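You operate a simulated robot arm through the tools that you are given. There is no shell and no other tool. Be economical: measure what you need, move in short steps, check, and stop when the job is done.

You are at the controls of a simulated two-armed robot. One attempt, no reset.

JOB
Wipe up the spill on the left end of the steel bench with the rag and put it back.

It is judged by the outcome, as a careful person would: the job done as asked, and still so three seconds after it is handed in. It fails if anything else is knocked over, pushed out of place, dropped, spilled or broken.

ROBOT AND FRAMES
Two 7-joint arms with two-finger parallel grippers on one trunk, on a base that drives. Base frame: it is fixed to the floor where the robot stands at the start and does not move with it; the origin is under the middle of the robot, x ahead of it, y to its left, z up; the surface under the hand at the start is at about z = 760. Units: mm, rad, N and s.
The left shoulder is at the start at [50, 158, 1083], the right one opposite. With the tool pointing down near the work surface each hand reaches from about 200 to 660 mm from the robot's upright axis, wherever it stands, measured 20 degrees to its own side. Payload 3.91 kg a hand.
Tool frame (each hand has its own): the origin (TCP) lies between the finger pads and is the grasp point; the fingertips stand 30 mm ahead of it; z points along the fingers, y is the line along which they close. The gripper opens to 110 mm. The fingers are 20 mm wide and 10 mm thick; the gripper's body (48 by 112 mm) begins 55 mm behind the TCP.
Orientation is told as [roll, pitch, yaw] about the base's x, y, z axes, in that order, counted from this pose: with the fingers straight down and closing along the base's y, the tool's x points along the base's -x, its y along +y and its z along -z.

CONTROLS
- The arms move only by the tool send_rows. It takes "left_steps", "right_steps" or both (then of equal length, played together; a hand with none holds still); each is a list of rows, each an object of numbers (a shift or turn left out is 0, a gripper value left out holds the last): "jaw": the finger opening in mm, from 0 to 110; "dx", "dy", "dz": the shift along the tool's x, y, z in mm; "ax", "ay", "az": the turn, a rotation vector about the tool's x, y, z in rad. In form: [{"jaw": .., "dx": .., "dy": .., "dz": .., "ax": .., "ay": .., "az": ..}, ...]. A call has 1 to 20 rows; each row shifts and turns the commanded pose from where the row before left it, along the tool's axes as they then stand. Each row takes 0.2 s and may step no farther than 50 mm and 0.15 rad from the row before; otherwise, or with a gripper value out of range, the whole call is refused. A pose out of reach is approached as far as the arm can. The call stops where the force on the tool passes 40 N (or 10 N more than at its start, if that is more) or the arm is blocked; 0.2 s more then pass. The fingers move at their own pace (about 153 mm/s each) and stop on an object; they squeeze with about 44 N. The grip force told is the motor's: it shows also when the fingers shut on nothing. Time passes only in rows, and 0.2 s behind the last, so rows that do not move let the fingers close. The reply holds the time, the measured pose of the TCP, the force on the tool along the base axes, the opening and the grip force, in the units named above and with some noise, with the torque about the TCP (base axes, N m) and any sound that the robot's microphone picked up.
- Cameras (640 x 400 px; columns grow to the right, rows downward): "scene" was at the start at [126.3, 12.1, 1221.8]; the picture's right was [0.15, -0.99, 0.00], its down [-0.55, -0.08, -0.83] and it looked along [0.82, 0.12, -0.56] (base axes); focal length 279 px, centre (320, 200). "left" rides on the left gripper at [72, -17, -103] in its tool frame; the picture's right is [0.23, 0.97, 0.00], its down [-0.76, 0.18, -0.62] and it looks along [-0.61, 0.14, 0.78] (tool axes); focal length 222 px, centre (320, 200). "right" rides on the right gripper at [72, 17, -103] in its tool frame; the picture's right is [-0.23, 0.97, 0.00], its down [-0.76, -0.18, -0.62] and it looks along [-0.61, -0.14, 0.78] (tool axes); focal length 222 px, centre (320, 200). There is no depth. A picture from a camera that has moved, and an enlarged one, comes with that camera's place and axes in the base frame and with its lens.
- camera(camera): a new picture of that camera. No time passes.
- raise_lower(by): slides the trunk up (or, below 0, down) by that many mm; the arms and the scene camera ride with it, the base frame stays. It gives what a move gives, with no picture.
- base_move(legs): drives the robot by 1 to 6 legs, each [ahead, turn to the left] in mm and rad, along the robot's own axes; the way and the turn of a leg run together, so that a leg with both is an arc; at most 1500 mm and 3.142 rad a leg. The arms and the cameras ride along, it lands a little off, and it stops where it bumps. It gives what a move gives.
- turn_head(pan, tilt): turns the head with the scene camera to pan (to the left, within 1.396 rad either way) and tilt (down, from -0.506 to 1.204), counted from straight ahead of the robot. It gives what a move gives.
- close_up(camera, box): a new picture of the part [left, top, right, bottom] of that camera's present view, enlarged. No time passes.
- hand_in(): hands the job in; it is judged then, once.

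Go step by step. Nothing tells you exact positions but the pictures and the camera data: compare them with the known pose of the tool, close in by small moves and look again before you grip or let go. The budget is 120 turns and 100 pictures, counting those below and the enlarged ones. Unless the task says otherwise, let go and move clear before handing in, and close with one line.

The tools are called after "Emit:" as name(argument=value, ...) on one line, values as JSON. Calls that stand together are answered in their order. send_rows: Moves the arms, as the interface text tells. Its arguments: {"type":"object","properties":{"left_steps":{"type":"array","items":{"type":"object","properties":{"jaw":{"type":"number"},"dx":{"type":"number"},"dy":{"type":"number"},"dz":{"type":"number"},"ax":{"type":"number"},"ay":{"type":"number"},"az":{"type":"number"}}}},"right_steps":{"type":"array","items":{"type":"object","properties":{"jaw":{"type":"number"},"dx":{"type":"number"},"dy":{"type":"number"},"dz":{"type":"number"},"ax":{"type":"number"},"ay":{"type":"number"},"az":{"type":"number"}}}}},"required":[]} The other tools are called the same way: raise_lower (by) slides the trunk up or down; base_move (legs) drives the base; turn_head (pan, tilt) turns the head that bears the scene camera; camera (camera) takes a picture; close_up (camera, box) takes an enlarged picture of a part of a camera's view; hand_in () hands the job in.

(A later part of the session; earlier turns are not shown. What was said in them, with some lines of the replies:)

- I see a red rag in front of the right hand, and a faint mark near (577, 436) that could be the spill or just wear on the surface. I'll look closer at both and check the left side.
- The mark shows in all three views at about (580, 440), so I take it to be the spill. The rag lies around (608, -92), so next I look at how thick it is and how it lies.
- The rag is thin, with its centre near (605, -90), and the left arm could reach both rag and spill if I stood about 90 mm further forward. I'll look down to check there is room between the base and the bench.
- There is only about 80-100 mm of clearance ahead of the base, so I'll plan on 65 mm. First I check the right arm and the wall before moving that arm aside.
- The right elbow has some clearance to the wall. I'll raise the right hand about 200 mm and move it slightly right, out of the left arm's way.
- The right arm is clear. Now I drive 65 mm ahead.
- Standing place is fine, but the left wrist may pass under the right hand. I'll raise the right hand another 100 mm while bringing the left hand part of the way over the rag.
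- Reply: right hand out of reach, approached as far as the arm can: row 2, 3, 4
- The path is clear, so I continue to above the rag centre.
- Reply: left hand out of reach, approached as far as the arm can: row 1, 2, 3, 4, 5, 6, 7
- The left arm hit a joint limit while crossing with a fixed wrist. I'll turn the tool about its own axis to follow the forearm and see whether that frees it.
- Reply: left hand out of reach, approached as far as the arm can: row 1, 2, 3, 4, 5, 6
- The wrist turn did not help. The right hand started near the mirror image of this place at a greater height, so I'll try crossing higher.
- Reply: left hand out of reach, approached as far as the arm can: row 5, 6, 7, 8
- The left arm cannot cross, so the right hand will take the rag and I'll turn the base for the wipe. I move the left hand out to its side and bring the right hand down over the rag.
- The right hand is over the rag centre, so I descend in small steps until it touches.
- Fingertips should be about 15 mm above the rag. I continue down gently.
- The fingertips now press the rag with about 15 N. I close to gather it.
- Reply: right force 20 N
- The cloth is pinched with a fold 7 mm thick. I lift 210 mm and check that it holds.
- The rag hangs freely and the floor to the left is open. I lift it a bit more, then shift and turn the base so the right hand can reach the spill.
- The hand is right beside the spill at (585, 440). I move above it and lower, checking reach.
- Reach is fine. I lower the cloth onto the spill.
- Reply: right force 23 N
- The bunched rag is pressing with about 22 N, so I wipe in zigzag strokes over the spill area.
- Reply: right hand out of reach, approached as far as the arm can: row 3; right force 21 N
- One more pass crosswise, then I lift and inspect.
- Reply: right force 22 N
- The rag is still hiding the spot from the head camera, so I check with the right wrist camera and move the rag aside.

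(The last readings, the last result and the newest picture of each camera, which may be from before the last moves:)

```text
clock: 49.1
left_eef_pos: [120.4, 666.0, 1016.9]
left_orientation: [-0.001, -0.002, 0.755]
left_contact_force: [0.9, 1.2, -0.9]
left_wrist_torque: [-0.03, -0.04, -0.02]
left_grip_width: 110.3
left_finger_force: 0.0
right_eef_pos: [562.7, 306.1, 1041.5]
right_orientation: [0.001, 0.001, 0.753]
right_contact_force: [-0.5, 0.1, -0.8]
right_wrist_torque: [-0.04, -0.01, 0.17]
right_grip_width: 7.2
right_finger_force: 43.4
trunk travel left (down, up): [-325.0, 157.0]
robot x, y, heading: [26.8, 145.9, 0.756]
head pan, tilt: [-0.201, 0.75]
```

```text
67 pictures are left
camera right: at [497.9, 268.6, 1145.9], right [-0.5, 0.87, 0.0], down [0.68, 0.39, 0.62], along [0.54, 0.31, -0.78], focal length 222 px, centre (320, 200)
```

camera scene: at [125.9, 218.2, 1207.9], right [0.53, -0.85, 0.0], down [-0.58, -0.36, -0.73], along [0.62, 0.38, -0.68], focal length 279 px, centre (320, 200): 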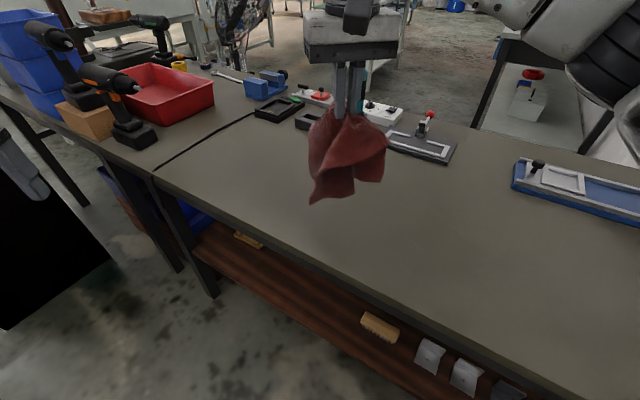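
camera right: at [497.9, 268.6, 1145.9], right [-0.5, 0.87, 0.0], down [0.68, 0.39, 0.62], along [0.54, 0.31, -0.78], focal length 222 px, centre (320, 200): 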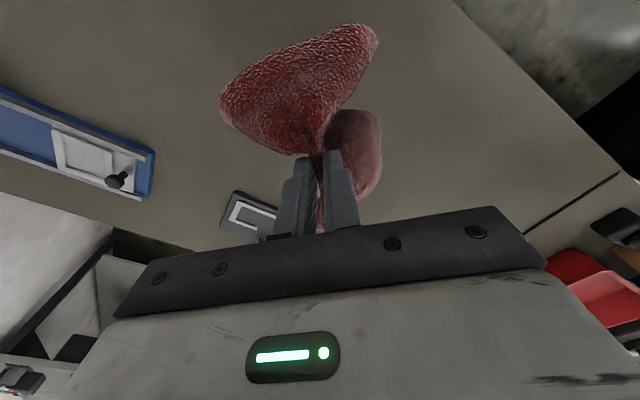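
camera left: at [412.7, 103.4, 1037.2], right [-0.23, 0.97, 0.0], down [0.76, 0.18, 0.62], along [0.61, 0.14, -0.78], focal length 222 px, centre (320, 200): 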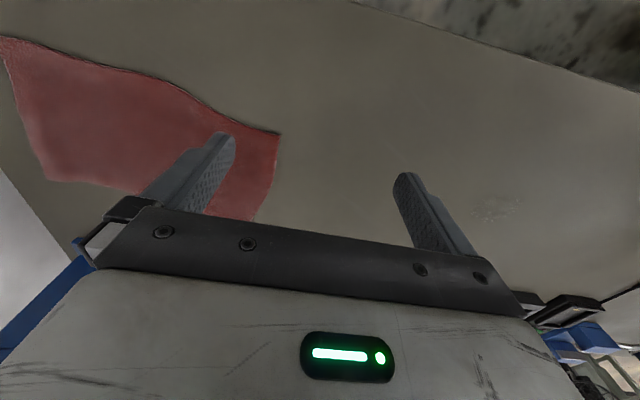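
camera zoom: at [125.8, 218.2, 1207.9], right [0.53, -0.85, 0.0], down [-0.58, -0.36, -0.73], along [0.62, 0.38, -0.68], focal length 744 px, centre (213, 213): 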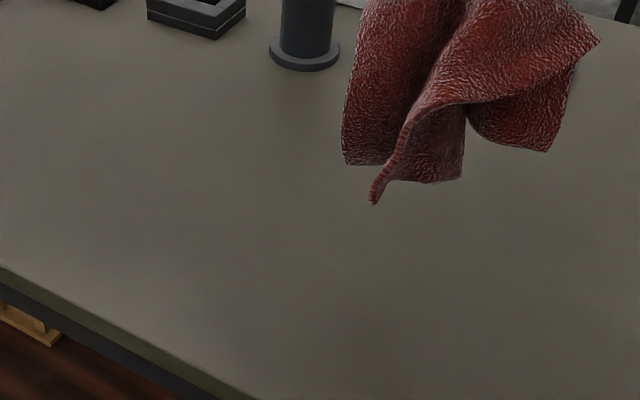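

The spill is gone and the bench is clean there. I bring the hand back in and retrace the base moves to the rag's place.

Emit:
send_rows(right_steps=[{"dy": 40}, {"dy": 40}, {"dy": 40}, {"dy": 20, "dz": -15}, {}])

Emit:
base_move(legs=[[0, 0.41], [-163, 0], [0, -1.163], [103, 0]])

Emit:
turn_head(pan=0.0, tilt=0.75)

Emit:
camera(camera="scene")

```text
clock: 50.3
left_eef_pos: [120.9, 665.4, 1016.2]
left_orientation: [0.0, 0.001, 0.754]
left_contact_force: [-0.8, 0.5, -0.4]
left_wrist_torque: [0.01, 0.02, -0.03]
left_grip_width: 110.3
left_finger_force: 0.0
right_eef_pos: [465.9, 407.1, 1058.4]
right_orientation: [-0.001, 0.002, 0.753]
right_contact_force: [0.7, 0.8, 0.3]
right_wrist_torque: [-0.01, -0.02, 0.19]
right_grip_width: 7.0
right_finger_force: 44.3
trunk travel left (down, up): [-325.0, 157.0]
robot x, y, heading: [27.9, 147.3, 0.752]
head pan, tilt: [-0.201, 0.75]
```

```text
clock: 56.6
left_eef_pos: [494.3, 303.9, 1017.2]
left_orientation: [0.0, 0.0, -0.018]
left_contact_force: [-0.7, 0.0, 0.2]
left_wrist_torque: [-0.04, 0.01, 0.01]
left_grip_width: 109.9
left_finger_force: 0.2
right_eef_pos: [558.9, -122.2, 1058.8]
right_orientation: [0.001, 0.0, -0.021]
right_contact_force: [-0.2, -0.2, 0.6]
right_wrist_torque: [-0.03, 0.02, 0.22]
right_grip_width: 6.8
right_finger_force: 43.7
trunk travel left (down, up): [-325.0, 157.0]
robot x, y, heading: [65.2, -6.7, -0.023]
head pan, tilt: [-0.201, 0.75]
```

```text
clock: 57.4
left_eef_pos: [494.0, 303.2, 1017.0]
left_orientation: [0.001, 0.001, -0.02]
left_contact_force: [0.1, 0.2, 0.3]
left_wrist_torque: [-0.01, 0.0, -0.01]
left_grip_width: 110.1
left_finger_force: 0.0
right_eef_pos: [559.6, -123.1, 1058.0]
right_orientation: [0.0, 0.0, -0.02]
right_contact_force: [-0.6, -0.3, -0.3]
right_wrist_torque: [0.01, -0.01, 0.23]
right_grip_width: 7.2
right_finger_force: 44.1
trunk travel left (down, up): [-325.0, 157.0]
robot x, y, heading: [64.7, -0.4, -0.019]
head pan, tilt: [0.0, 0.75]
```

```text
66 pictures are left
camera scene: at [187.5, -5.5, 1207.9], right [-0.02, -1.0, 0.0], down [-0.68, 0.01, -0.73], along [0.73, -0.01, -0.68], focal length 279 px, centre (320, 200)
```

scene: 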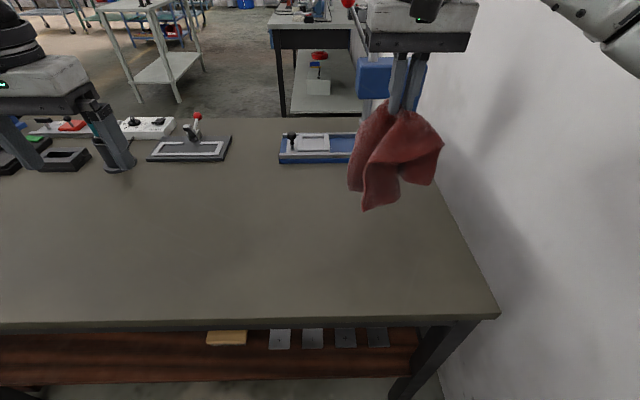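

The robot is back where it picked up the rag. I lower the rag at its original centre.

Emit:
send_rows(right_steps=[{"dx": -19, "dy": 13}, {"dx": -19, "dy": 13}, {"dz": 40}, {"dz": 40}, {"dz": 40}, {"dz": 30}, {"dz": 25}, {"dz": 20}, {"dz": 20}, {"dz": 15}, {"dz": 12}, {"dz": 8}, {}])

Emit:
close_up(camera="scene", box=[260, 150, 480, 288])

```text
clock: 60.2
left_eef_pos: [493.8, 304.0, 1016.1]
left_orientation: [-0.001, -0.002, -0.02]
left_contact_force: [-0.2, 0.2, 0.5]
left_wrist_torque: [-0.03, 0.01, -0.02]
left_grip_width: 110.0
left_finger_force: 0.2
right_eef_pos: [597.7, -97.2, 810.0]
right_orientation: [0.0, -0.005, -0.018]
right_contact_force: [0.2, -1.1, 9.2]
right_wrist_torque: [0.0, -0.02, 0.22]
right_grip_width: 6.6
right_finger_force: 44.2
trunk travel left (down, up): [-325.0, 157.0]
robot x, y, heading: [69.7, -3.9, -0.02]
head pan, tilt: [0.0, 0.75]
```

```text
2.90 times, centred on (370, 219) of scene
camera zoom: at [186.8, -5.4, 1208.1], right [-0.02, -1.0, 0.0], down [-0.68, 0.01, -0.73], along [0.73, -0.01, -0.68], focal length 808 px, centre (175, 145)
```

zoom: 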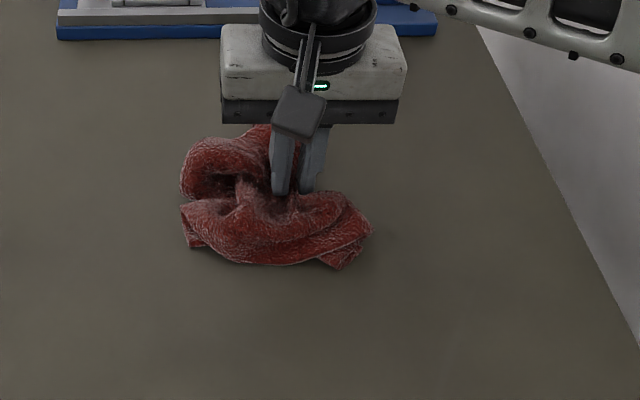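

The rag rests at its place. I open and rise straight up.

Emit:
send_rows(right_steps=[{"jaw": 30}, {"jaw": 50}, {}, {"dz": -15}, {"dz": -25}, {"dz": -40}, {"dz": -40}, {"dz": -40}, {"dz": -40}, {}])

Emit:
camera(camera="scene")

Emit:
close_up(camera="scene", box=[260, 150, 480, 288])

```text
clock: 62.4
left_eef_pos: [494.2, 302.6, 1016.6]
left_orientation: [0.0, -0.002, -0.02]
left_contact_force: [0.2, 0.7, -0.3]
left_wrist_torque: [0.01, 0.03, 0.0]
left_grip_width: 110.0
left_finger_force: 0.0
right_eef_pos: [598.7, -97.3, 1010.0]
right_orientation: [-0.001, -0.001, -0.017]
right_contact_force: [-0.2, -0.1, -0.3]
right_wrist_torque: [0.01, 0.02, 0.02]
right_grip_width: 50.1
right_finger_force: 0.0
trunk travel left (down, up): [-325.0, 157.0]
robot x, y, heading: [63.1, 0.6, -0.02]
head pan, tilt: [0.0, 0.75]
```

```text
64 pictures are left
camera scene: at [187.5, -5.5, 1207.9], right [-0.02, -1.0, 0.0], down [-0.68, 0.01, -0.73], along [0.73, -0.01, -0.68], focal length 279 px, centre (320, 200)
```

scene: 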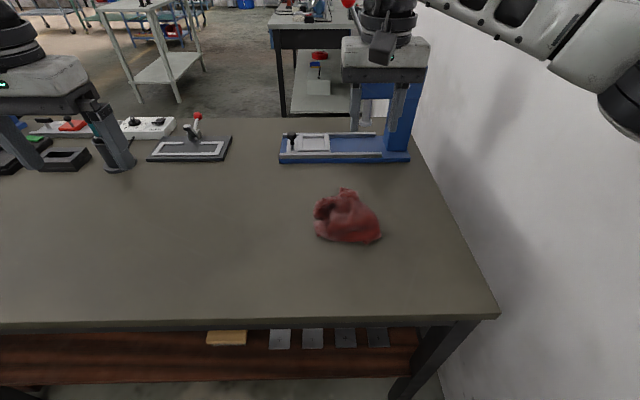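

```text
2.90 times, centred on (370, 219) of scene
camera zoom: at [187.5, -5.5, 1207.9], right [-0.02, -1.0, 0.0], down [-0.68, 0.01, -0.73], along [0.73, -0.01, -0.68], focal length 808 px, centre (175, 145)
```

zoom: 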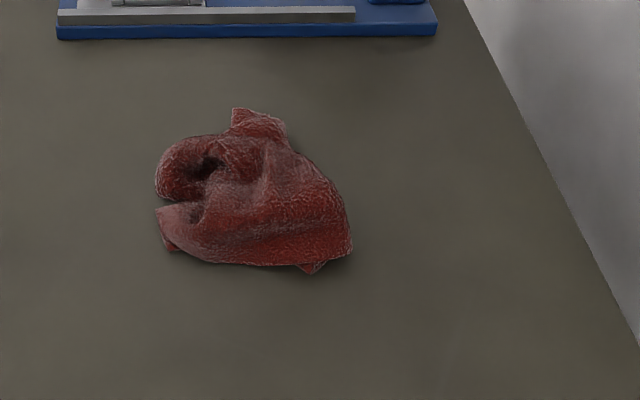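

The rag rests at about (609, -75), within some 20 mm of where it lay. One last check of the wiped area before handing in.

Emit:
turn_head(pan=0.6, tilt=0.75)

Emit:
camera(camera="scene")

Emit:
camera(camera="left")

```text
clock: 63.4
left_eef_pos: [494.2, 303.4, 1016.6]
left_orientation: [0.0, 0.001, -0.019]
left_contact_force: [-0.3, 1.0, -0.8]
left_wrist_torque: [0.0, 0.0, 0.0]
left_grip_width: 110.0
left_finger_force: 0.1
right_eef_pos: [597.9, -99.0, 1008.7]
right_orientation: [0.001, 0.0, -0.019]
right_contact_force: [-0.7, 0.4, -0.1]
right_wrist_torque: [0.0, 0.03, 0.01]
right_grip_width: 49.9
right_finger_force: 0.0
trunk travel left (down, up): [-325.0, 157.0]
robot x, y, heading: [65.7, -3.0, -0.021]
head pan, tilt: [0.6, 0.75]
```

```text
62 pictures are left
camera scene: at [173.9, 41.5, 1207.9], right [0.55, -0.84, 0.0], down [-0.57, -0.37, -0.73], along [0.61, 0.4, -0.68], focal length 279 px, centre (320, 200)
```

scene: 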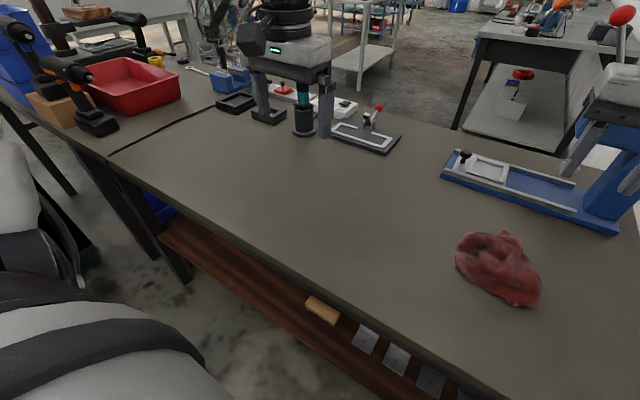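

```text
61 pictures are left
camera left: at [420.5, 288.7, 1119.9], right [-0.21, 0.98, 0.0], down [0.76, 0.16, 0.62], along [0.61, 0.13, -0.78], focal length 222 px, centre (320, 200)
```

left: 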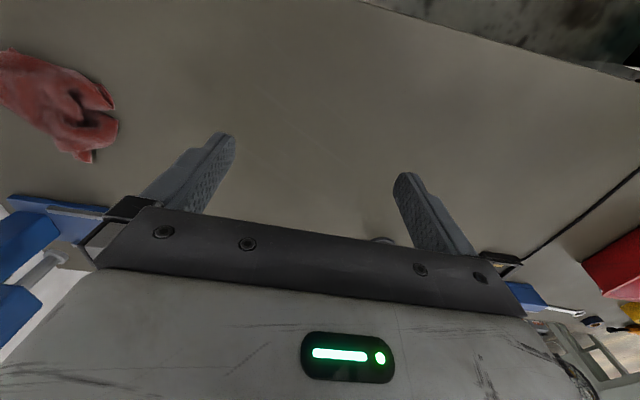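

The bench shows no trace of the spill, the rag is back at its place, and everything else stands where it did. Both hands are clear, so I hand in.

Emit:
hand_in()

```text
The job is handed in.
```

I wiped up the spill and put the rag back within about 20 mm of where it lay, though it's bunched up rather than spread flat; nothing else was moved.
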